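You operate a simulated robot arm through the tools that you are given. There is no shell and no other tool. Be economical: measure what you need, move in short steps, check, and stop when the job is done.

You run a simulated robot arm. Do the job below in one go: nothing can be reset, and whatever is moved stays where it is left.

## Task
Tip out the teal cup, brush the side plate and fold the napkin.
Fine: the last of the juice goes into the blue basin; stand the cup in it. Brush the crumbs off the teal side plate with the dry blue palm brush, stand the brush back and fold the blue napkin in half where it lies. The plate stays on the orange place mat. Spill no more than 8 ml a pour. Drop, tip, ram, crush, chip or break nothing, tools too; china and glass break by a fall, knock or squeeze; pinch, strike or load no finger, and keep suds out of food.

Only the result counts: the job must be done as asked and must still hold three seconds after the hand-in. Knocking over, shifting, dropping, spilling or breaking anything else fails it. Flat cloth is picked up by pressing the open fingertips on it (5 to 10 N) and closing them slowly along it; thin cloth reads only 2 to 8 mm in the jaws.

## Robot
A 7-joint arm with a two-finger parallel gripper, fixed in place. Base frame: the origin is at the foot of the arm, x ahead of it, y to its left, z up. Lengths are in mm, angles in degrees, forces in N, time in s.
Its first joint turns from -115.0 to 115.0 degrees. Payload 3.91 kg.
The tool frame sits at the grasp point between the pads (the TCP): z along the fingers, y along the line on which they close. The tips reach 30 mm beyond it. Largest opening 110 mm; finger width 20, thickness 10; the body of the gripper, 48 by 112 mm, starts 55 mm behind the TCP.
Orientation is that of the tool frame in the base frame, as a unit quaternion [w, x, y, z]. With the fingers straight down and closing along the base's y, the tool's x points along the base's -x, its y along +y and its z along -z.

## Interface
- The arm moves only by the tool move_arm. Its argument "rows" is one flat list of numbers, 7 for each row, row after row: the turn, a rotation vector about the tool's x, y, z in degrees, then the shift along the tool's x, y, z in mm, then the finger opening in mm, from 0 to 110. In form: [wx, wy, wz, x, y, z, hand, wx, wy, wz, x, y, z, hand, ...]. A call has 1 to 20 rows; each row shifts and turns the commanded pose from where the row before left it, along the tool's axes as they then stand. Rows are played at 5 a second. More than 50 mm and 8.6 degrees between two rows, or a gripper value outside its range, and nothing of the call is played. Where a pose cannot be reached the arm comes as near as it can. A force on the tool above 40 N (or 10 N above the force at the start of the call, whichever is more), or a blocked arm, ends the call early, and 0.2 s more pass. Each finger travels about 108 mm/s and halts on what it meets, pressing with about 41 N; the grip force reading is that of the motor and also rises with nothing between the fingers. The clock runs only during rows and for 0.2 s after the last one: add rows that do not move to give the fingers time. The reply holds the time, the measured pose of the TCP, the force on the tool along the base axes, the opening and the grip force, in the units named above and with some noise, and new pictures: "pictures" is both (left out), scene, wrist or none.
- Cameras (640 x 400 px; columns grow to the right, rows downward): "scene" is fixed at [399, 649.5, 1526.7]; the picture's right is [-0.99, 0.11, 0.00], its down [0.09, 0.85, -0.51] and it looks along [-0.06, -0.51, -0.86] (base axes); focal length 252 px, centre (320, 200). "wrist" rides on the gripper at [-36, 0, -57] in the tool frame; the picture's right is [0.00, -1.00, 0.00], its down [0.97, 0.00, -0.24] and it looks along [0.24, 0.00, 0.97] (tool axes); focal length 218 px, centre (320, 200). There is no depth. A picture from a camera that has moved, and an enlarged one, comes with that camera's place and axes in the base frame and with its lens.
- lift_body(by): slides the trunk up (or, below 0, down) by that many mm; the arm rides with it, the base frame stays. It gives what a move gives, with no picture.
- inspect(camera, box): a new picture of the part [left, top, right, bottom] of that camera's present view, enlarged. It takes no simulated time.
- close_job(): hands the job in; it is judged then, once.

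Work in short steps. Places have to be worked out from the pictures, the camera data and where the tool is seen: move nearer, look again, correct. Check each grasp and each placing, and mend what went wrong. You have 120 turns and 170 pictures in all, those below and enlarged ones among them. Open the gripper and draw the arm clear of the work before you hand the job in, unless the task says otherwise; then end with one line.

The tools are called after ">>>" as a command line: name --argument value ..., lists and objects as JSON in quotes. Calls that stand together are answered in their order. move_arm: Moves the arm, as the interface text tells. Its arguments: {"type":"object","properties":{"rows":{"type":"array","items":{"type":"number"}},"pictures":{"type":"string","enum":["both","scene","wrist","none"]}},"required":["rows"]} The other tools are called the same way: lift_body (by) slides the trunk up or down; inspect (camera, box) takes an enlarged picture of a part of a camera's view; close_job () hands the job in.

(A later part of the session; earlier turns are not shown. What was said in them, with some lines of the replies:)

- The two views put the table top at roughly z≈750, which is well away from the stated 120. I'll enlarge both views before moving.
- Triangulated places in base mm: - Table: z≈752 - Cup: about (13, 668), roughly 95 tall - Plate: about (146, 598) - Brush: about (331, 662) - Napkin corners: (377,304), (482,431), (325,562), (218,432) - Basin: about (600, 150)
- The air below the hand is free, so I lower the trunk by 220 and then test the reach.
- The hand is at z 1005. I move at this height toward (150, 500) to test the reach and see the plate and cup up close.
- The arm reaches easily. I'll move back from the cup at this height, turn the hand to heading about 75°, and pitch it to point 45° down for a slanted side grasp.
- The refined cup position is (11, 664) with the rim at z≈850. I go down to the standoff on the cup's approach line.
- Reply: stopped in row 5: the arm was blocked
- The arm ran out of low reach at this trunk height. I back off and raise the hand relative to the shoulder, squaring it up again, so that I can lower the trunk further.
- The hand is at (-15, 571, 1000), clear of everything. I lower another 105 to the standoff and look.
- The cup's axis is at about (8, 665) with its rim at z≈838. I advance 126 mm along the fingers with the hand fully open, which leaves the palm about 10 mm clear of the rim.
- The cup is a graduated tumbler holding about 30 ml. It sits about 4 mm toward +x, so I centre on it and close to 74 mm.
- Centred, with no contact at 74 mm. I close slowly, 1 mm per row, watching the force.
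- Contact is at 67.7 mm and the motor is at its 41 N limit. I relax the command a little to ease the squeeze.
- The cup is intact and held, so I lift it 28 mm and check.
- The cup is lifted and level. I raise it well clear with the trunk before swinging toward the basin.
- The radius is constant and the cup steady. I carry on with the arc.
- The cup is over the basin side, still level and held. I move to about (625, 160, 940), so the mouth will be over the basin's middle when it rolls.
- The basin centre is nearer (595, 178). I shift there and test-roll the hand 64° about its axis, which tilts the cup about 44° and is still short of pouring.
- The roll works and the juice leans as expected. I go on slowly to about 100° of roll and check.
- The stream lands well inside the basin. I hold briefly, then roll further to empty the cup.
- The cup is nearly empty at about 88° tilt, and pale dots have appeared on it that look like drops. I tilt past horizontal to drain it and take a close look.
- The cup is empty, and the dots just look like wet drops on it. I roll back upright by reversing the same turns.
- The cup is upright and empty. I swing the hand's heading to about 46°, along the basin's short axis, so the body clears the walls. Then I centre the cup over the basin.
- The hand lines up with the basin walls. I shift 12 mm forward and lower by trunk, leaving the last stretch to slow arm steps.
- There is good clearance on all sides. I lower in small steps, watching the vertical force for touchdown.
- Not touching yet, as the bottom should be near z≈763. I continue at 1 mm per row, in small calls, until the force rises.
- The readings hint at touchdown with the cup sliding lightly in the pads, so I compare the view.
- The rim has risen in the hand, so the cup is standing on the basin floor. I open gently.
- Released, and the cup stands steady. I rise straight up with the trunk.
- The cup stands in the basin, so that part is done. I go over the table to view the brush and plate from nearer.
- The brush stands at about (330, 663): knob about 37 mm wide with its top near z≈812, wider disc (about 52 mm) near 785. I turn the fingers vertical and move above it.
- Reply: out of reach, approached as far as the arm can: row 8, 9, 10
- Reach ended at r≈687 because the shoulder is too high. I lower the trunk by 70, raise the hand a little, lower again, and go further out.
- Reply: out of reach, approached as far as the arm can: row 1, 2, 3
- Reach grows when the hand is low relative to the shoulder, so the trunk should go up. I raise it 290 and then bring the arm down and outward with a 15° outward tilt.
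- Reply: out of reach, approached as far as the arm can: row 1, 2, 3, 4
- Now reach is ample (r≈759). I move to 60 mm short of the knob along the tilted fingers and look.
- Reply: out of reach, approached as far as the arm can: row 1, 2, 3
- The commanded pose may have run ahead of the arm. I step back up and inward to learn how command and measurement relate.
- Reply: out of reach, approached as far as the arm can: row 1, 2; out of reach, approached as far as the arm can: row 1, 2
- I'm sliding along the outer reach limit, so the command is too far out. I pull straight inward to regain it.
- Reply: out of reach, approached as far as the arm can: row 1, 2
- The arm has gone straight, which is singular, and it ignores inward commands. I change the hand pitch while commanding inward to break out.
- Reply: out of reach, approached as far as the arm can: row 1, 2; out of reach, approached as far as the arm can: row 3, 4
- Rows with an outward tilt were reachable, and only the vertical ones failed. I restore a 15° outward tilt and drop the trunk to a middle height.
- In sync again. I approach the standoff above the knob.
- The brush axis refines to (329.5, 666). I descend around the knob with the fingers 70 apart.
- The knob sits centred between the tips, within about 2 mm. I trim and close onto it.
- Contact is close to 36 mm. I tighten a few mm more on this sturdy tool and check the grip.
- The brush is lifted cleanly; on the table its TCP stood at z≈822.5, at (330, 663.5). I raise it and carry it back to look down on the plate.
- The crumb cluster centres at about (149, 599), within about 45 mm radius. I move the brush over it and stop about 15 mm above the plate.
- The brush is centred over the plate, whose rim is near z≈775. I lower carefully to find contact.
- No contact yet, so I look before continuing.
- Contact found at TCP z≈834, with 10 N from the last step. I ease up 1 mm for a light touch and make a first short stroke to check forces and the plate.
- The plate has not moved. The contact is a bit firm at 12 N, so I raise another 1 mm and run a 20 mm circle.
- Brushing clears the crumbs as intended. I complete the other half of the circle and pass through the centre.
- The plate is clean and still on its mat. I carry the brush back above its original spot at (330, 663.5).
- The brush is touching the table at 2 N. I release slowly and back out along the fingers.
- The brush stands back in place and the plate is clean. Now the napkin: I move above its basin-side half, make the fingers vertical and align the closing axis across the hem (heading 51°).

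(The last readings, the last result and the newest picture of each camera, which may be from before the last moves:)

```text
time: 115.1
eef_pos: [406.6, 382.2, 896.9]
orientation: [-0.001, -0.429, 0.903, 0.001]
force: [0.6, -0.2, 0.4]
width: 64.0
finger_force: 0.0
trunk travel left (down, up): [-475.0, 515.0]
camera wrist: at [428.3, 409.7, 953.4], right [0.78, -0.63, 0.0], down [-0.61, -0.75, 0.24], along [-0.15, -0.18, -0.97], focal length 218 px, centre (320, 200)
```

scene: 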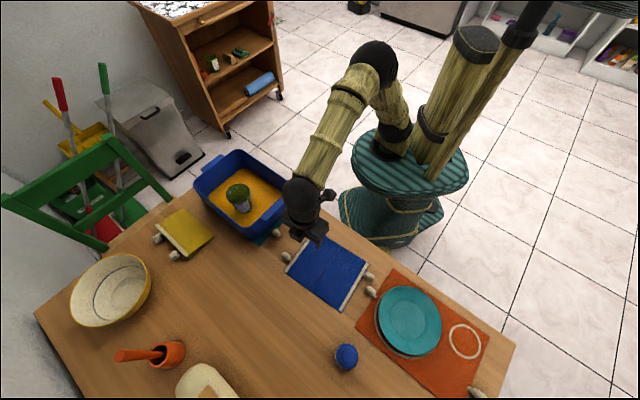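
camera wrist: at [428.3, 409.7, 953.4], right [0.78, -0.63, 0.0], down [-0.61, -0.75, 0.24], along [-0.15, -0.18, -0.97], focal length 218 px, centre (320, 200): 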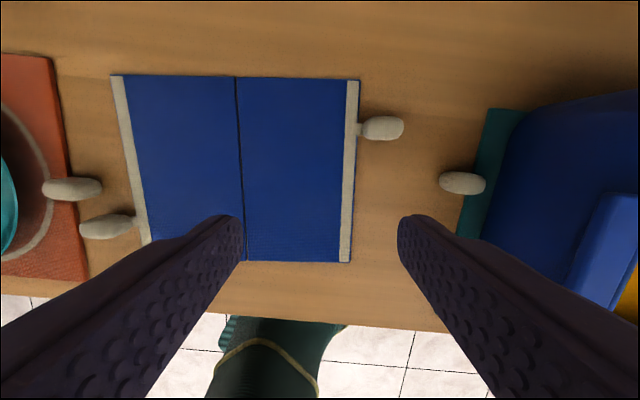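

>>> inspect --camera "wrist" --box '[310, 60, 430, 160]'

>>> inspect --camera "wrist" --box '[30, 150, 170, 260]'

>>> inspect --camera "scene" --box '[270, 220, 390, 320]'

```text
4.00 times, centred on (370, 110) of wrist
camera zoom: at [428.3, 409.7, 953.4], right [0.78, -0.63, 0.0], down [-0.61, -0.75, 0.24], along [-0.15, -0.18, -0.97], focal length 873 px, centre (120, 560)
```

zoom: 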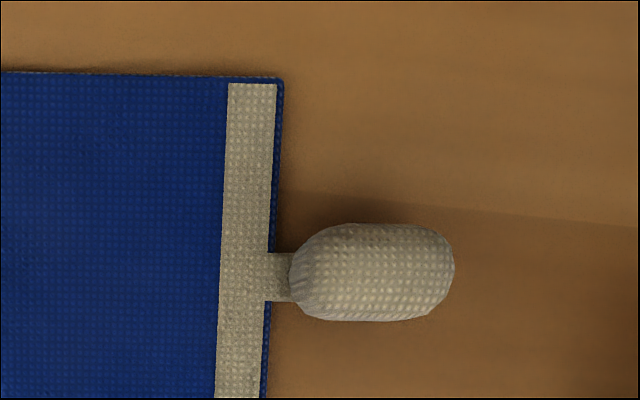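

```text
3.64 times, centred on (100, 205) of wrist
camera zoom: at [428.3, 409.7, 953.4], right [0.78, -0.63, 0.0], down [-0.61, -0.75, 0.24], along [-0.15, -0.18, -0.97], focal length 794 px, centre (1120, 182)
```

zoom: 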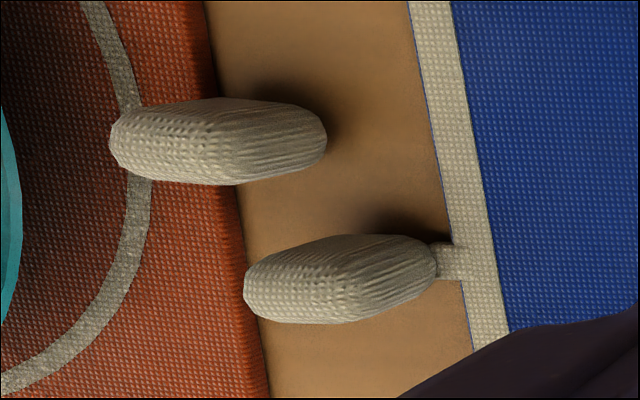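

```text
4.00 times, centred on (330, 270) of scene
camera zoom: at [399.0, 649.5, 1526.7], right [-0.99, 0.11, 0.0], down [0.09, 0.85, -0.51], along [-0.06, -0.51, -0.86], focal length 1007 px, centre (280, -80)
```

zoom: 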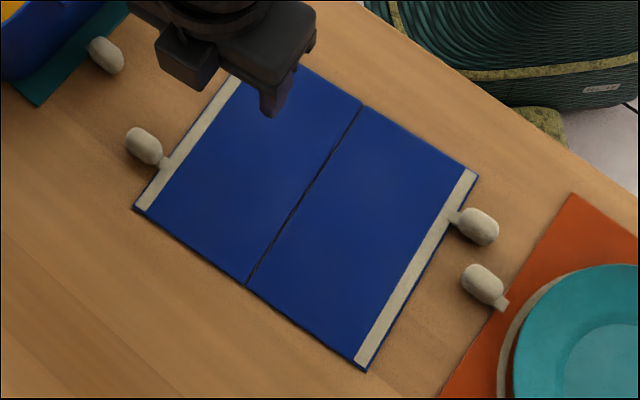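

A closer look shows the grey capsules aren't fingers. They are toggles sewn to the cloth hems, and a napkin toggle makes a clean handle. The one on the basin-side hem is near (475, 388). I go above it and turn the closing axis parallel to the hem.

>>> move_arm --rows '[0, 0, 0, -23.8, -24.7, 0, 55, 0, 0, 0, -23.8, -24.7, 0, 55, 0, 0, 8.24, 0, 0, 0, 55, 0, 0, 8.24, 0, 0, 0, 55, 0, 0, 8.24, 0, 0, 0, 55, 0, 0, 8.24, 0, 0, 0, 55, 0, 0, 8.24, 0, 0, 0, 55, 0, 0, 8.24, 0, 0, 0, 55, 0, 0, 8.24, 0, 0, 0, 55, 0, 0, 8.24, 0, 0, 0, 55, 0, 0, 8.24, 0, 0, 0, 55, 0, 0, 8.24, 0, 0, 0, 55, 0, 0, 8.24, 0, 0, 0, 55, 0, 0, 0, 0, 0, 0, 55]' --pictures "both"

```text
time: 118.1
eef_pos: [473.7, 389.7, 895.9]
orientation: [-0.001, 0.341, 0.94, 0.001]
force: [-0.9, 0.4, 0.0]
width: 55.0
finger_force: 0.0
trunk travel left (down, up): [-475.0, 515.0]
camera wrist: at [501.0, 365.7, 952.2], right [-0.64, -0.77, 0.0], down [-0.74, 0.62, 0.24], along [-0.19, 0.16, -0.97], focal length 218 px, centre (320, 200)
```

scene: 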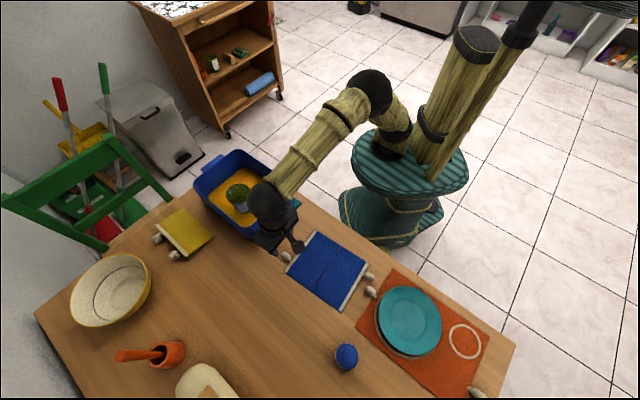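
wrist: 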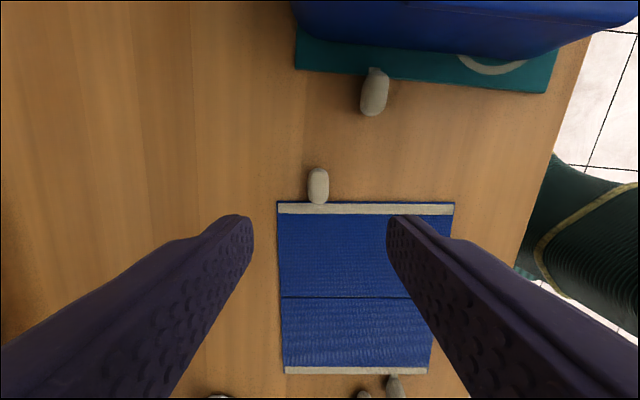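

The hand is centred on the toggle at (474.6, 390). I descend with the fingers 55 apart.

>>> move_arm --rows '[0, 0, 0, 0, 0, 30, 50, 0, 0, 0, 0, 0, 30, 50, 0, 0, 0, 0, 0, 25, 50, 0, 0, 0, 0, 0, 15, 50, 0, 0, 0, 0, 0, 6, 50, 0, 0, 0, 0, 0, 0, 50]' --pictures "wrist"

```text
time: 119.5
eef_pos: [474.6, 389.1, 790.1]
orientation: [-0.002, 0.34, 0.94, 0.001]
force: [0.6, -0.2, 0.2]
width: 50.0
finger_force: 0.0
trunk travel left (down, up): [-475.0, 515.0]
camera wrist: at [501.8, 365.5, 845.7], right [-0.64, -0.77, 0.0], down [-0.75, 0.62, 0.24], along [-0.19, 0.16, -0.97], focal length 218 px, centre (320, 200)
```

wrist: 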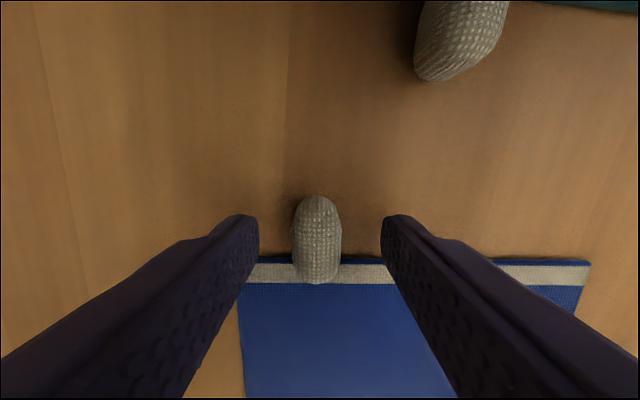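

The toggle is between the fingertips. I close slowly.

>>> move_arm --rows '[0, 0, 0, 0, 0, 0, 40, 0, 0, 0, 0, 0, 0, 32, 0, 0, 0, 0, 0, 0, 26, 0, 0, 0, 0, 0, 0, 22, 0, 0, 0, 0, 0, 0, 19, 0, 0, 0, 0, 0, 0, 17, 0, 0, 0, 0, 0, 0, 17]' --pictures "wrist"

```text
time: 121.1
eef_pos: [474.5, 388.4, 789.1]
orientation: [-0.002, 0.34, 0.94, 0.001]
force: [-0.2, 0.2, 0.2]
width: 18.2
finger_force: 0.7
trunk travel left (down, up): [-475.0, 515.0]
camera wrist: at [501.8, 365.5, 845.9], right [-0.64, -0.77, 0.0], down [-0.75, 0.62, 0.24], along [-0.19, 0.16, -0.97], focal length 218 px, centre (320, 200)
```

wrist: 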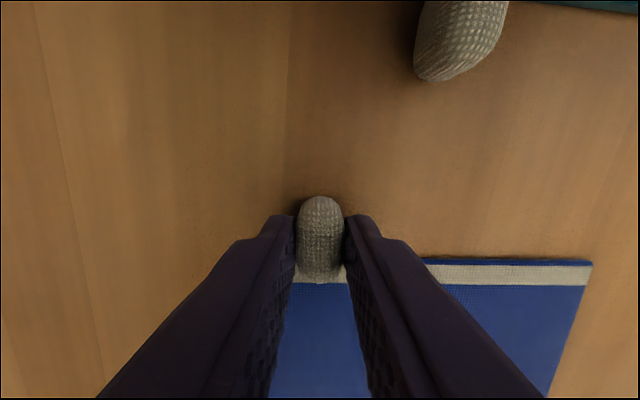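

>>> move_arm --rows '[0, 0, 0, 0, 0, 0, 15, 0, 0, 0, 0, 0, 0, 13, 0, 0, 0, 0, 0, 0, 13]' --pictures "none"

>>> move_arm --rows '[0, 0, 0, 1, 0, -6, 13, 0, 0, 0, 2, 0, -8, 13, 0, 0, 0, 3, 0, -8, 13, 0, 0, 0, 0, 0, 0, 13]' --pictures "both"

```text
time: 121.9
eef_pos: [474.6, 388.8, 789.2]
orientation: [-0.002, 0.34, 0.941, 0.001]
force: [-0.8, 0.6, 0.6]
width: 16.6
finger_force: 41.4
trunk travel left (down, up): [-475.0, 515.0]
```

```text
time: 122.9
eef_pos: [469.8, 392.9, 811.7]
orientation: [-0.002, 0.34, 0.94, 0.001]
force: [0.3, -0.9, -0.5]
width: 16.5
finger_force: 41.0
trunk travel left (down, up): [-475.0, 515.0]
camera wrist: at [496.6, 370.7, 868.0], right [-0.64, -0.77, 0.0], down [-0.75, 0.62, 0.24], along [-0.19, 0.16, -0.97], focal length 218 px, centre (320, 200)
```

scene: 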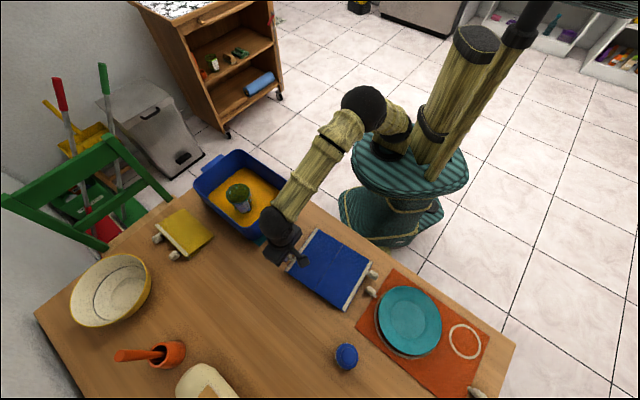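
wrist: 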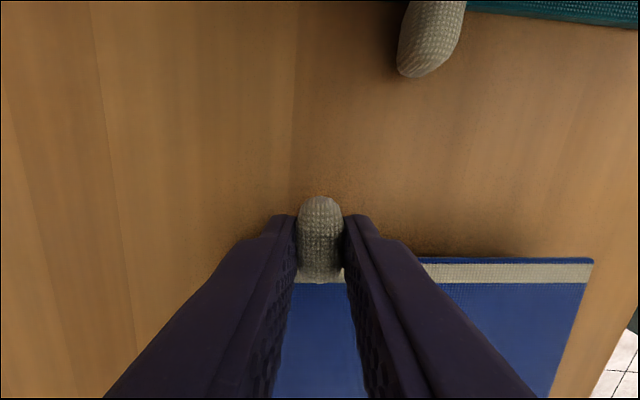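

The hem follows the toggle up. I carry on along an arc about the crease to about 45° and check how the panel behaves.

>>> move_arm --rows '[0, 0, 0, 4, 0, -13, 13, 0, 0, 0, 4, 0, -13, 13, 0, 0, 0, 5, 0, -12, 13, 0, 0, 0, 6, 0, -9, 13, 0, 0, 0, 6, 0, -8, 13, 0, 0, 0, 7, 0, -8, 13, 0, 0, 0, 0, 0, 0, 13]' --pictures "wrist"

>>> inspect --camera "scene" --box '[240, 200, 400, 320]'

```text
time: 124.5
eef_pos: [445.0, 413.3, 876.4]
orientation: [-0.002, 0.34, 0.94, 0.0]
force: [-0.8, -0.1, -0.4]
width: 16.6
finger_force: 41.2
trunk travel left (down, up): [-475.0, 515.0]
camera wrist: at [471.9, 389.9, 932.1], right [-0.64, -0.77, 0.0], down [-0.75, 0.62, 0.24], along [-0.19, 0.16, -0.97], focal length 218 px, centre (320, 200)
```

wrist: 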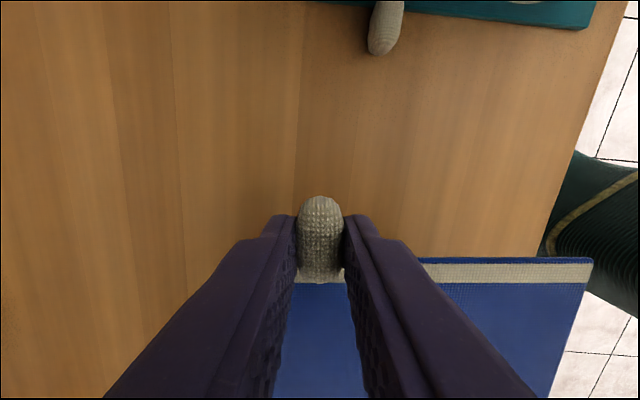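

```text
3.33 times, centred on (320, 260) of scene
camera zoom: at [399.0, 649.5, 1526.7], right [-0.99, 0.11, 0.0], down [0.09, 0.85, -0.51], along [-0.06, -0.51, -0.86], focal length 839 px, centre (320, 0)
```

zoom: 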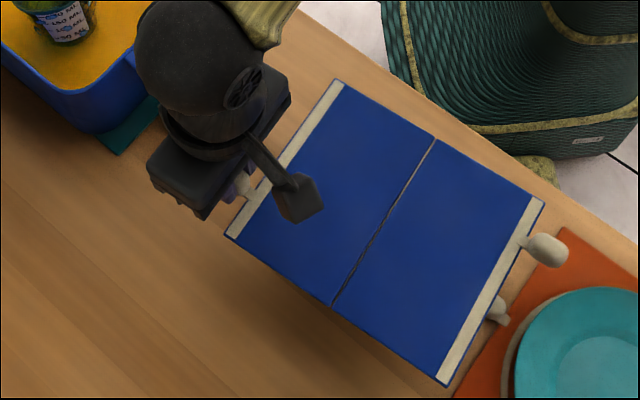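

The whole napkin rose as a level slab, because the tight grip stops it pivoting on its crease. I retrace the path exactly to lay it back where it was.

>>> move_arm --rows '[0, 0, 0, -7, 0, 8, 13, 0, 0, 0, -6, 0, 8, 13, 0, 0, 0, -6, 0, 9, 13, 0, 0, 0, -5, 0, 12, 13, 0, 0, 0, -4, 0, 13, 13, 0, 0, 0, -4, 0, 13, 13, 0, 0, 0, -3, 0, 8, 13, 0, 0, 0, -2, 0, 8, 13, 0, 0, 0, -1, 0, 4, 13, 0, 0, 0, 0, 0, 2, 13, 0, 0, 0, 0, 0, 0, 13]' --pictures "none"

>>> inspect --camera "scene" --box '[240, 200, 400, 320]'

```text
time: 126.9
eef_pos: [475.0, 389.9, 790.4]
orientation: [-0.001, 0.34, 0.94, 0.0]
force: [0.5, -0.8, -1.2]
width: 16.3
finger_force: 40.9
trunk travel left (down, up): [-475.0, 515.0]
```

```text
3.33 times, centred on (320, 260) of scene
camera zoom: at [399.0, 649.5, 1526.7], right [-0.99, 0.11, 0.0], down [0.09, 0.85, -0.51], along [-0.06, -0.51, -0.86], focal length 839 px, centre (320, 0)
```

zoom: 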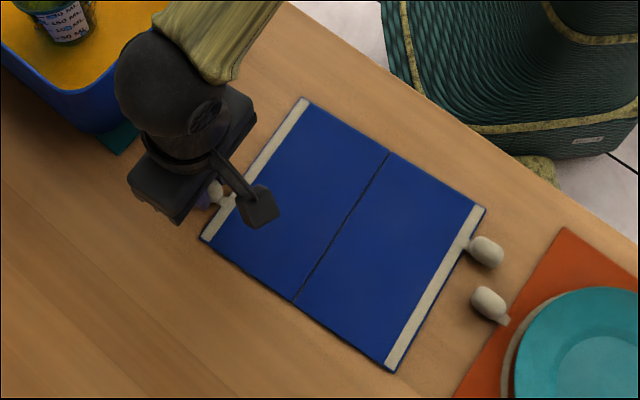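

The napkin is back within about 1 px of its original place. I lower the last 1.5 mm and ease the grip to a light hold, to see whether the toggle can then pivot.

>>> move_arm --rows '[0, 0, 0, 0, 0, 1.5, 13, 0, 0, 0, 0, 0, 0, 16, 0, 0, 0, 0, 0, 0, 17.5, 0, 0, 0, 0, 0, 0, 17.5, 0, 0, 0, 0, 0, 0, 17.5]' --pictures "none"

>>> move_arm --rows '[0, 0, 0, 0, 0, 0, 16.5, 0, 0, 0, 0, 0, 0, 16.5, 0, 0, 0, 0, 0, 0, 16.5]' --pictures "none"

```text
time: 128.1
eef_pos: [475.4, 389.5, 789.5]
orientation: [-0.002, 0.34, 0.94, 0.0]
force: [-0.2, -0.1, 1.5]
width: 18.1
finger_force: 0.8
trunk travel left (down, up): [-475.0, 515.0]
```

```text
time: 128.9
eef_pos: [475.3, 388.7, 787.8]
orientation: [-0.002, 0.34, 0.94, 0.001]
force: [-0.5, -0.3, 0.4]
width: 17.5
finger_force: 1.3
trunk travel left (down, up): [-475.0, 515.0]
```

>>> move_arm --rows '[0, 0, 0, 0, 0, 0, 15.8, 0, 0, 0, 0, 0, 0, 15.8, 0, 0, 0, 0, 0, 0, 15.8]' --pictures "none"

>>> move_arm --rows '[0, 0, 0, 0, 0, 0, 15.8, 0, 0, 0, 0, 0, 0, 15.8]' --pictures "none"

```text
time: 129.7
eef_pos: [475.9, 388.8, 789.4]
orientation: [-0.002, 0.34, 0.94, 0.001]
force: [1.5, 0.4, 0.7]
width: 17.2
finger_force: 9.6
trunk travel left (down, up): [-475.0, 515.0]
```

```text
time: 130.3
eef_pos: [475.6, 389.8, 789.1]
orientation: [-0.001, 0.341, 0.94, 0.001]
force: [-0.6, 0.0, -1.2]
width: 17.1
finger_force: 31.6
trunk travel left (down, up): [-475.0, 515.0]
```

I set a light hold (command 17) and lift just 14 mm to see whether the far half stays down.

>>> move_arm --rows '[0, 0, 0, 0, 0, 0, 17.2, 0, 0, 0, 0, 0, 0, 17.2, 0, 0, 0, 0, 0, -5, 17.2, 0, 0, 0, 1, 0, -5, 17.2, 0, 0, 0, 1, 0, -4, 17.2, 0, 0, 0, 0, 0, 0, 17.2]' --pictures "wrist"

>>> inspect --camera "scene" --box '[240, 200, 400, 320]'

```text
time: 131.7
eef_pos: [474.0, 390.3, 803.2]
orientation: [-0.001, 0.34, 0.94, 0.001]
force: [-0.2, 0.1, -1.3]
width: 17.9
finger_force: 0.7
trunk travel left (down, up): [-475.0, 515.0]
camera wrist: at [500.1, 367.3, 859.9], right [-0.64, -0.77, 0.0], down [-0.75, 0.62, 0.24], along [-0.19, 0.16, -0.97], focal length 218 px, centre (320, 200)
```

wrist: 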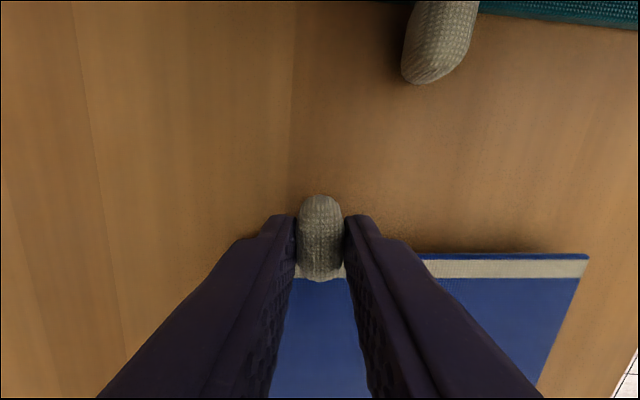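

```text
3.33 times, centred on (320, 260) of scene
camera zoom: at [399.0, 649.5, 1526.7], right [-0.99, 0.11, 0.0], down [0.09, 0.85, -0.51], along [-0.06, -0.51, -0.86], focal length 839 px, centre (320, 0)
```

zoom: 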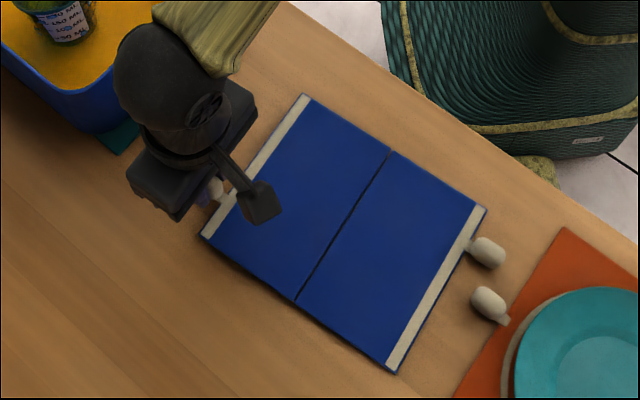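

With a light hold, the far half stays down and only this hem rises. I carry on along the arc to 45°.

>>> move_arm --rows '[0, 0, 0, 2.6, 0, -13.7, 17.2, 0, 0, 0, 2.7, 0, -13.7, 17.2, 0, 0, 0, 5.5, 0, -11.3, 17.2, 0, 0, 0, 5.6, 0, -11.3, 17.2, 0, 0, 0, 5.7, 0, -7.2, 17.2, 0, 0, 0, 5.7, 0, -7.2, 17.2, 0, 0, 0, 5.6, 0, -7.2, 17.2, 0, 0, 0, 0, 0, 0, 17.2]' --pictures "wrist"

>>> inspect --camera "scene" --box '[240, 200, 400, 320]'

```text
time: 133.5
eef_pos: [446.2, 411.0, 873.8]
orientation: [-0.002, 0.34, 0.941, 0.0]
force: [0.2, -0.8, -0.8]
width: 17.9
finger_force: 1.2
trunk travel left (down, up): [-475.0, 515.0]
camera wrist: at [473.3, 387.2, 930.9], right [-0.64, -0.77, 0.0], down [-0.75, 0.62, 0.24], along [-0.19, 0.16, -0.97], focal length 218 px, centre (320, 200)
```

wrist: 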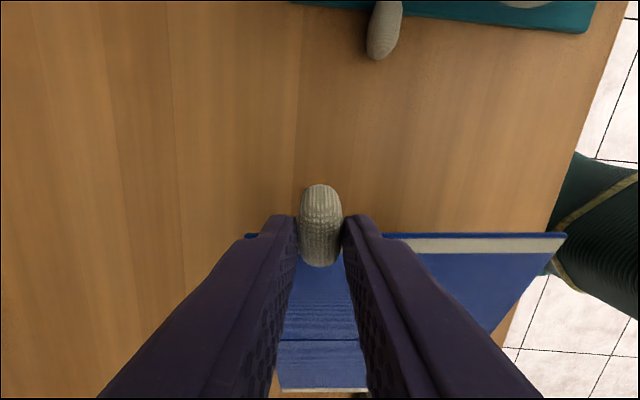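

```text
3.33 times, centred on (320, 260) of scene
camera zoom: at [399.0, 649.5, 1526.7], right [-0.99, 0.11, 0.0], down [0.09, 0.85, -0.51], along [-0.06, -0.51, -0.86], focal length 839 px, centre (320, 0)
```

zoom: 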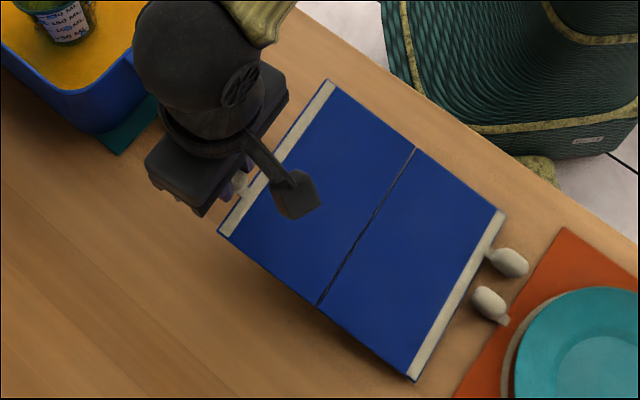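

The slab slid a little and seems not to bend at the crease yet. I wait two seconds to see whether it relaxes under its weight.

>>> move_arm --rows '[0, 0, 0, 0, 0, 0, 17.2, 0, 0, 0, 0, 0, 0, 17.2, 0, 0, 0, 0, 0, 0, 17.2, 0, 0, 0, 0, 0, 0, 17.2, 0, 0, 0, 0, 0, 0, 17.2, 0, 0, 0, 0, 0, 0, 17.2, 0, 0, 0, 0, 0, 0, 17.2, 0, 0, 0, 0, 0, 0, 17.2, 0, 0, 0, 0, 0, 0, 17.2, 0, 0, 0, 0, 0, 0, 17.2]' --pictures "wrist"

>>> inspect --camera "scene" --box '[240, 200, 400, 320]'

```text
time: 135.7
eef_pos: [447.8, 409.8, 874.6]
orientation: [-0.002, 0.339, 0.941, 0.0]
force: [0.0, 0.7, -0.7]
width: 17.8
finger_force: 0.7
trunk travel left (down, up): [-475.0, 515.0]
camera wrist: at [473.4, 387.1, 930.7], right [-0.64, -0.77, 0.0], down [-0.75, 0.62, 0.24], along [-0.19, 0.16, -0.97], focal length 218 px, centre (320, 200)
```

wrist: 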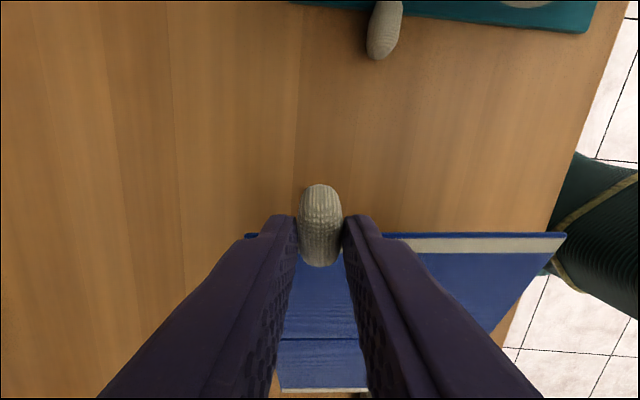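

```text
3.33 times, centred on (320, 260) of scene
camera zoom: at [399.0, 649.5, 1526.7], right [-0.99, 0.11, 0.0], down [0.09, 0.85, -0.51], along [-0.06, -0.51, -0.86], focal length 839 px, centre (320, 0)
```

zoom: 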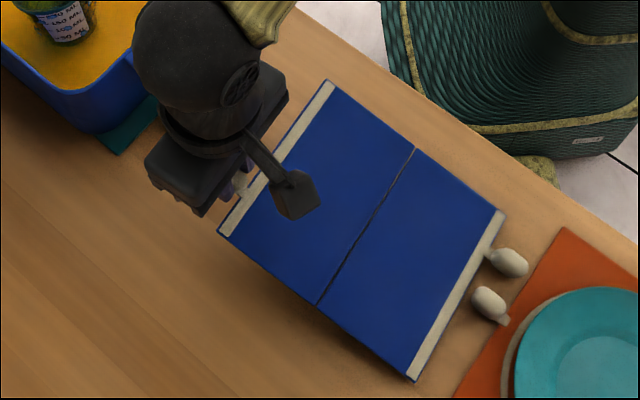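

The crease has its own stiffness, so gravity won't bend it. Gripping tightly and turning the hand about the crease line will: the table then holds the far half down. First I retrace and lay it back flat.

>>> move_arm --rows '[0, 0, 0, -5.6, 0, 7.2, 17.2, 0, 0, 0, -5.7, 0, 7.2, 17.2, 0, 0, 0, -5.7, 0, 7.2, 17.2, 0, 0, 0, -5.6, 0, 11.3, 17.2, 0, 0, 0, -5.5, 0, 11.3, 17.2, 0, 0, 0, -2.7, 0, 13.7, 17.2, 0, 0, 0, -2.6, 0, 13.7, 17.2, 0, 0, 0, -1, 0, 4, 17.2, 0, 0, 0, -1, 0, 5, 17.2, 0, 0, 0, 0, 0, 4.5, 17.2, 0, 0, 0, 0, 0, 0, 17.2]' --pictures "wrist"

>>> inspect --camera "scene" --box '[240, 200, 400, 320]'

```text
time: 138.1
eef_pos: [474.5, 387.5, 789.7]
orientation: [-0.002, 0.34, 0.94, 0.001]
force: [0.7, -0.6, 1.4]
width: 18.1
finger_force: 0.2
trunk travel left (down, up): [-475.0, 515.0]
camera wrist: at [502.3, 364.8, 845.7], right [-0.64, -0.77, 0.0], down [-0.75, 0.62, 0.24], along [-0.19, 0.16, -0.97], focal length 218 px, centre (320, 200)
```

wrist: 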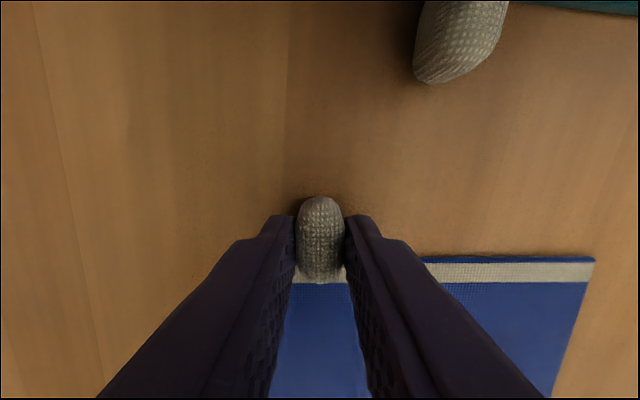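

```text
3.33 times, centred on (320, 260) of scene
camera zoom: at [399.0, 649.5, 1526.7], right [-0.99, 0.11, 0.0], down [0.09, 0.85, -0.51], along [-0.06, -0.51, -0.86], focal length 839 px, centre (320, 0)
```

zoom: 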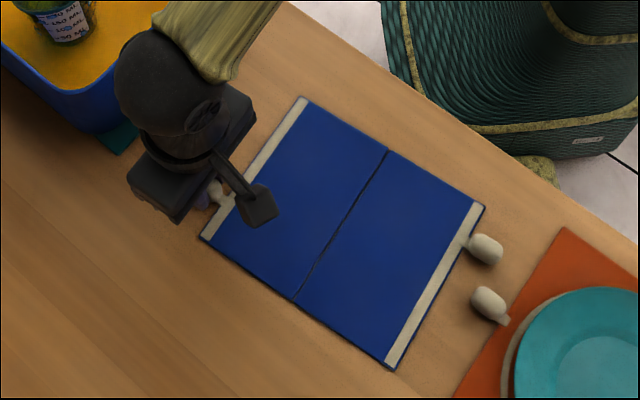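

The napkin is back in place. I loosen slightly, lean the hand 20° toward the basin about the toggle to gain turning range, then grip tight.

>>> move_arm --rows '[0, 0, 0, 0, 0, -2, 26, 0, 0, 0, 0, 0, 0, 26, 0, 6.67, 0, -3.02, 0, 0, 26, 0, 6.67, 0, -3.02, 0, 0, 26, 0, 6.67, 0, -3.02, 0, 0, 26, 0, 0, 0, 0, 0, 0, 22, 0, 0, 0, 0, 0, 0, 18, 0, 0, 0, 0, 0, 0, 15, 0, 0, 0, 0, 0, 0, 13, 0, 0, 0, 0, 0, 0, 13]' --pictures "wrist"

>>> inspect --camera "scene" --box '[240, 200, 400, 320]'

```text
time: 140.3
eef_pos: [482.4, 382.7, 789.3]
orientation: [-0.166, 0.334, 0.926, 0.06]
force: [-0.6, -0.5, 0.4]
width: 16.8
finger_force: 40.6
trunk travel left (down, up): [-475.0, 515.0]
camera wrist: at [522.3, 348.6, 830.5], right [-0.64, -0.77, 0.0], down [-0.64, 0.53, 0.56], along [-0.43, 0.36, -0.83], focal length 218 px, centre (320, 200)
```

wrist: 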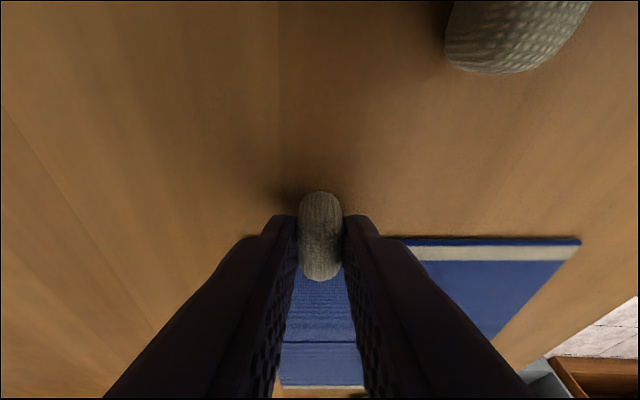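

```text
3.33 times, centred on (320, 260) of scene
camera zoom: at [399.0, 649.5, 1526.7], right [-0.99, 0.11, 0.0], down [0.09, 0.85, -0.51], along [-0.06, -0.51, -0.86], focal length 839 px, centre (320, 0)
```

zoom: 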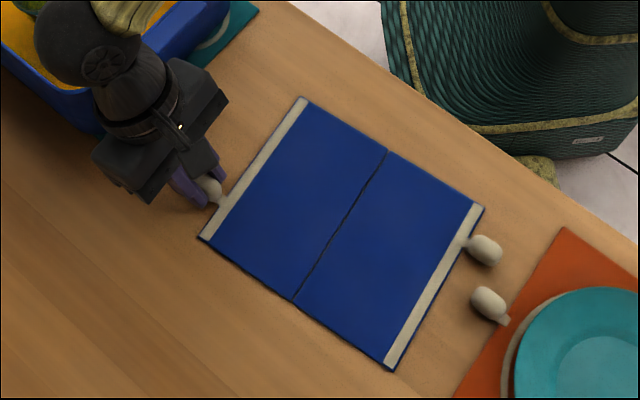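

Gripped at a 20° lean, with the crease about 133 mm away and 35 mm below the TCP. I turn the hand about the crease line by 20° and check that it bends.

>>> move_arm --rows '[0, -5, 0, 7.26, 0, -9.55, 13, 0, -5, 0, 7.26, 0, -9.55, 13, 0, -5, 0, 7.26, 0, -9.55, 13, 0, -5, 0, 7.26, 0, -9.55, 13, 0, 0, 0, 0, 0, 0, 13]' --pictures "wrist"

>>> inspect --camera "scene" --box '[240, 200, 400, 320]'

```text
time: 141.5
eef_pos: [466.2, 395.4, 833.1]
orientation: [-0.002, 0.34, 0.94, 0.001]
force: [0.4, -0.4, -0.4]
width: 16.7
finger_force: 40.8
trunk travel left (down, up): [-475.0, 515.0]
camera wrist: at [493.5, 372.6, 889.5], right [-0.64, -0.77, 0.0], down [-0.75, 0.62, 0.24], along [-0.19, 0.16, -0.97], focal length 218 px, centre (320, 200)
```

wrist: 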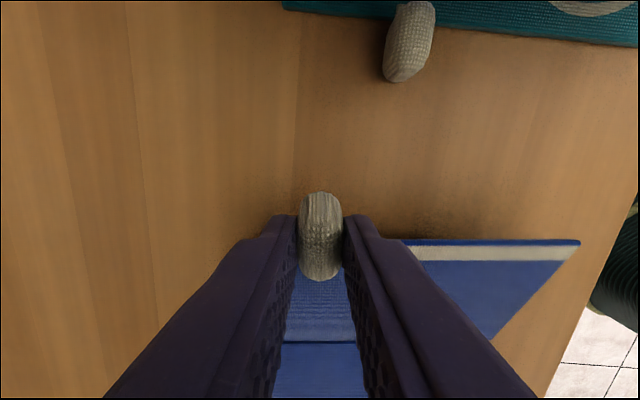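

```text
3.33 times, centred on (320, 260) of scene
camera zoom: at [399.0, 649.5, 1526.7], right [-0.99, 0.11, 0.0], down [0.09, 0.85, -0.51], along [-0.06, -0.51, -0.86], focal length 839 px, centre (320, 0)
```

zoom: 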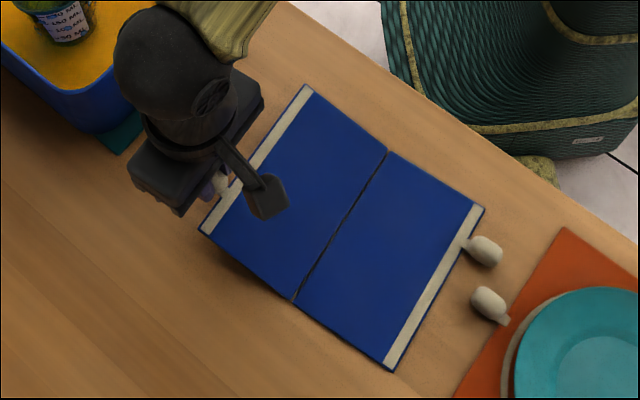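

The crease now bends and the far half stays put. I continue in the same way.

>>> move_arm --rows '[0, -5, 0, 7.26, 0, -9.55, 13, 0, -5, 0, 7.26, 0, -9.55, 13, 0, -5, 0, 7.26, 0, -9.55, 13, 0, -5, 0, 7.26, 0, -9.55, 13, 0, -5, 0, 7.26, 0, -9.55, 13, 0, -5, 0, 7.26, 0, -9.55, 13, 0, -5, 0, 7.26, 0, -9.55, 13, 0, 0, 0, 0, 0, 0, 13]' --pictures "scene"

>>> inspect --camera "scene" --box '[240, 200, 400, 320]'

```text
time: 143.3
eef_pos: [415.7, 438.9, 886.1]
orientation: [0.281, 0.325, 0.897, -0.102]
force: [0.6, 0.3, -0.4]
width: 16.7
finger_force: 40.9
trunk travel left (down, up): [-475.0, 515.0]
```

scene: 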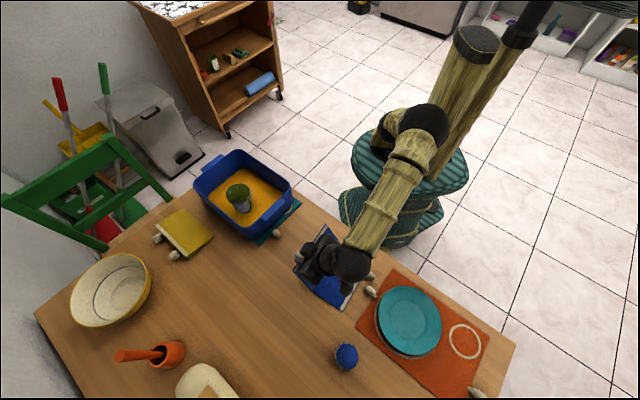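

```text
3.33 times, centred on (320, 260) of scene
camera zoom: at [399.0, 649.5, 1526.7], right [-0.99, 0.11, 0.0], down [0.09, 0.85, -0.51], along [-0.06, -0.51, -0.86], focal length 839 px, centre (320, 0)
```

zoom: 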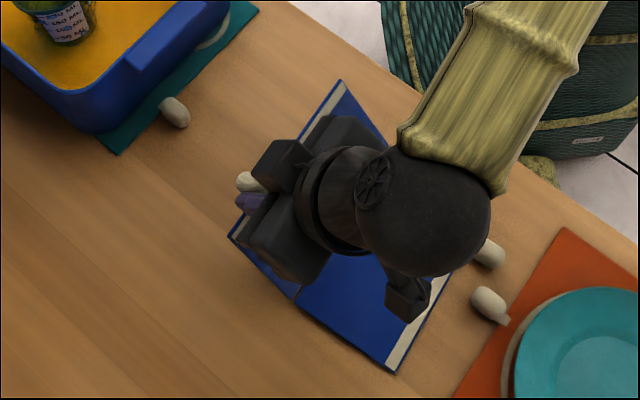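

Tracking well at 55°. I continue the next 35°.

>>> move_arm --rows '[0, -5, 0, 7.26, 0, -9.55, 13, 0, -5, 0, 7.26, 0, -9.55, 13, 0, -5, 0, 7.26, 0, -9.55, 13, 0, -5, 0, 7.26, 0, -9.55, 13, 0, -5, 0, 7.26, 0, -9.55, 13, 0, -5, 0, 7.26, 0, -9.55, 13, 0, -5, 0, 7.26, 0, -9.55, 13, 0, 0, 0, 0, 0, 0, 13]' --pictures "both"

```text
time: 145.1
eef_pos: [351.8, 489.9, 889.5]
orientation: [0.538, 0.28, 0.771, -0.195]
force: [0.1, 0.0, -1.0]
width: 16.4
finger_force: 40.8
trunk travel left (down, up): [-475.0, 515.0]
camera wrist: at [318.9, 516.0, 942.1], right [-0.64, -0.77, 0.0], down [-0.43, 0.36, -0.83], along [0.64, -0.53, -0.56], focal length 218 px, centre (320, 200)
```

scene: 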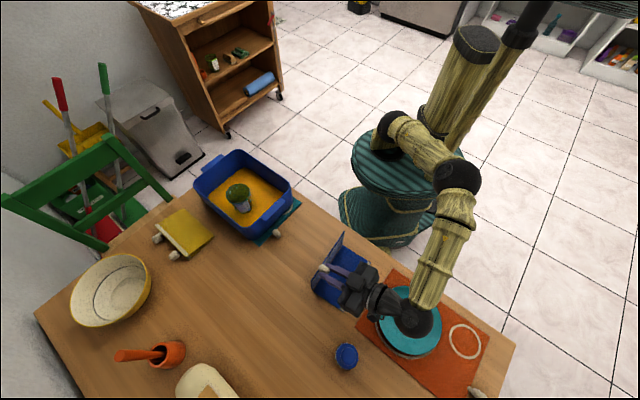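
wrist: 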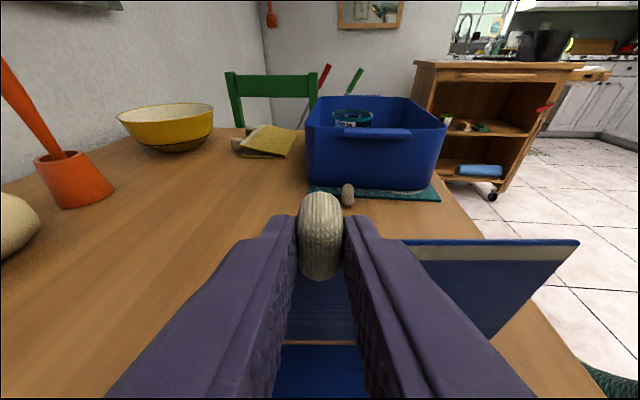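

The panel stands upright at 90°. I turn 15° further past vertical, then open so it can go over toward the far hem.

>>> move_arm --rows '[0, -5, 0, 7.26, 0, -9.55, 13, 0, -5, 0, 7.26, 0, -9.55, 13, 0, -5, 0, 7.26, 0, -9.55, 13, 0, 0, 0, 0, 0, 0, 13]' --pictures "scene"

>>> inspect --camera "scene" --box '[280, 210, 480, 370]'

```text
time: 146.1
eef_pos: [326.1, 512.7, 875.5]
orientation: [0.634, 0.251, 0.695, -0.229]
force: [-0.5, 0.4, -0.3]
width: 16.4
finger_force: 40.8
trunk travel left (down, up): [-475.0, 515.0]
```

scene: 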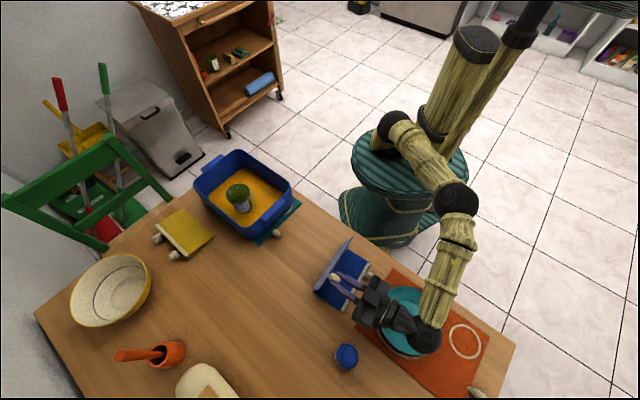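

```text
2.50 times, centred on (380, 290) of scene
camera zoom: at [399.0, 649.5, 1526.7], right [-0.99, 0.11, 0.0], down [0.09, 0.85, -0.51], along [-0.06, -0.51, -0.86], focal length 629 px, centre (170, -25)
```

zoom: 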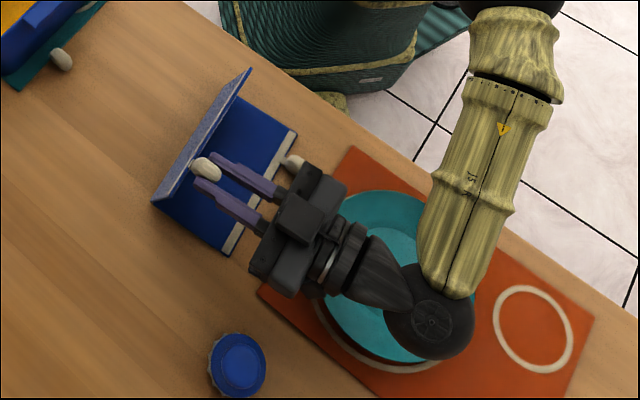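

Past vertical and well clear. I open slowly to release the toggle.

>>> move_arm --rows '[0, 0, 0, 0, 0, 0, 16, 0, 0, 0, 0, 0, 0, 18, 0, 0, 0, 0, 0, 0, 22, 0, 0, 0, 0, 0, 0, 30, 0, 0, 0, 0, 0, 0, 40, 0, 0, 0, 0, 0, 0, 40, 0, 0, 0, 0, 0, 0, 40]' --pictures "none"

>>> inspect --camera "scene" --box '[280, 210, 480, 370]'

```text
time: 147.7
eef_pos: [327.6, 513.4, 876.6]
orientation: [0.634, 0.251, 0.695, -0.229]
force: [0.5, 0.7, 0.0]
width: 40.1
finger_force: 0.1
trunk travel left (down, up): [-475.0, 515.0]
```

```text
2.50 times, centred on (380, 290) of scene
camera zoom: at [399.0, 649.5, 1526.7], right [-0.99, 0.11, 0.0], down [0.09, 0.85, -0.51], along [-0.06, -0.51, -0.86], focal length 629 px, centre (170, -25)
```

zoom: 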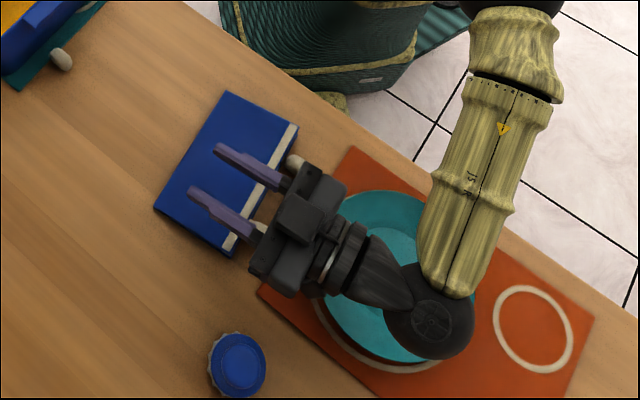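

The panel has closed neatly onto the far half. I raise straight up with the trunk to clear and check everything.

>>> lift_body --by 220

>>> move_arm --rows '[0, 7.5, 0, 0, 0, -20, 60, 0, 7.5, 0, 0, 0, -20, 60, 0, 7.5, 0, 0, 0, -10, 60, 0, 7.5, 0, 0, 0, 0, 60, 0, 7.5, 0, 0, 0, 0, 60, 0, 7.5, 0, 0, 0, 0, 60, 0, 7.5, 0, 0, 0, 0, 60]' --pictures "both"

```text
time: 150.0
eef_pos: [326.1, 513.3, 1095.7]
orientation: [0.634, 0.251, 0.695, -0.228]
force: [0.9, 0.2, -0.6]
width: 39.9
finger_force: 0.1
trunk travel left (down, up): [-695.0, 295.0]
```

```text
time: 151.6
eef_pos: [289.5, 544.3, 1107.6]
orientation: [0.26, 0.327, 0.904, -0.094]
force: [0.1, 0.1, -1.1]
width: 60.2
finger_force: 0.0
trunk travel left (down, up): [-695.0, 295.0]
camera wrist: at [288.9, 543.5, 1173.6], right [-0.64, -0.77, 0.0], down [-0.73, 0.61, -0.31], along [0.24, -0.2, -0.95], focal length 218 px, centre (320, 200)
```

scene: 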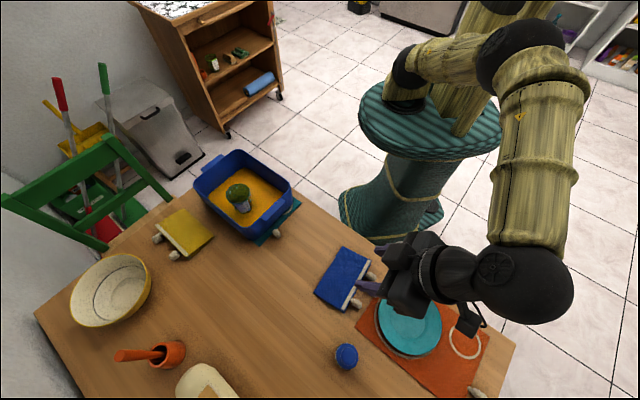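
wrist: 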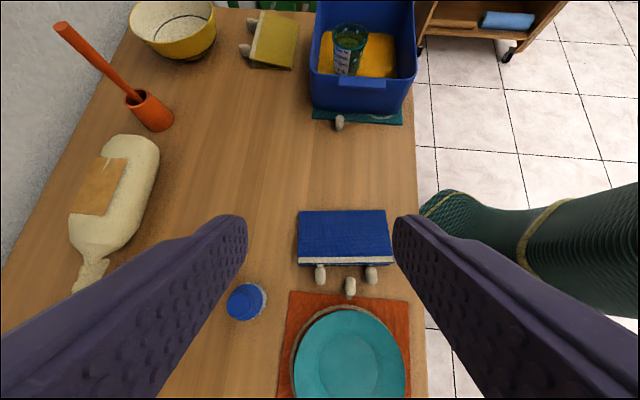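

>>> inspect --camera "wrist" --box '[260, 180, 430, 400]'

>>> inspect --camera "scene" --box '[180, 140, 380, 370]'

```text
1.82 times, centred on (345, 290) of wrist
camera zoom: at [288.9, 543.5, 1173.6], right [-0.64, -0.77, 0.0], down [-0.73, 0.61, -0.31], along [0.24, -0.2, -0.95], focal length 397 px, centre (274, 36)
```

zoom: 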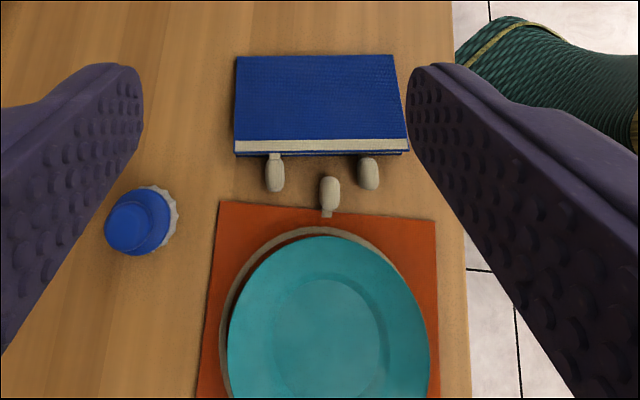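

```text
1.74 times, centred on (280, 255) of scene
camera zoom: at [399.0, 649.5, 1526.7], right [-0.99, 0.11, 0.0], down [0.09, 0.85, -0.51], along [-0.06, -0.51, -0.86], focal length 438 px, centre (390, 104)
```

zoom: 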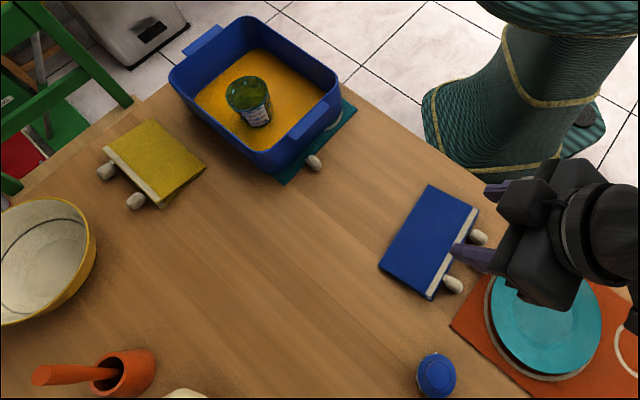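

Everything checks out: the cup stands in the basin, the plate is clean on its mat, the brush is back, and the napkin is folded hem to hem. I open the hand fully, rise a bit more, and hand in.

>>> move_arm --rows '[0, 0, 0, 0, 0, -15, 85, 0, 0, 0, 0, 0, -15, 110, 0, 0, 0, 0, 0, -15, 110, 0, 0, 0, 0, 0, 0, 110]' --pictures "scene"

```text
time: 152.6
eef_pos: [270.6, 558.9, 1145.0]
orientation: [0.262, 0.326, 0.903, -0.095]
force: [0.4, 0.8, -0.6]
width: 109.9
finger_force: 0.1
trunk travel left (down, up): [-695.0, 295.0]
```

scene: 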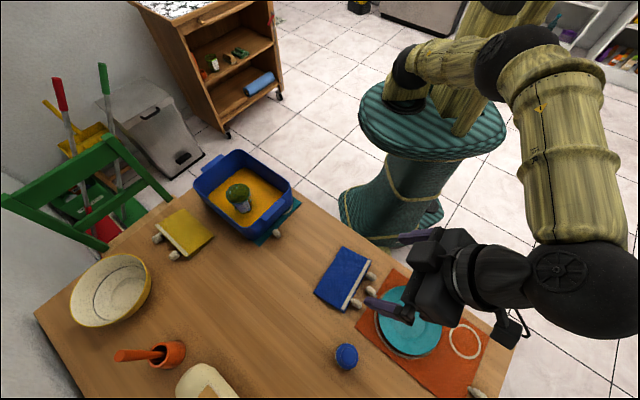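

The hand is open and high above the table, and nothing is in contact. I hand the job in.

>>> close_job

```text
The job is handed in.
```

Job handed in: the juice is in the basin with the cup standing in it, the plate is brushed clean on its mat, the brush is back in its place, and the napkin is folded in half where it lay.
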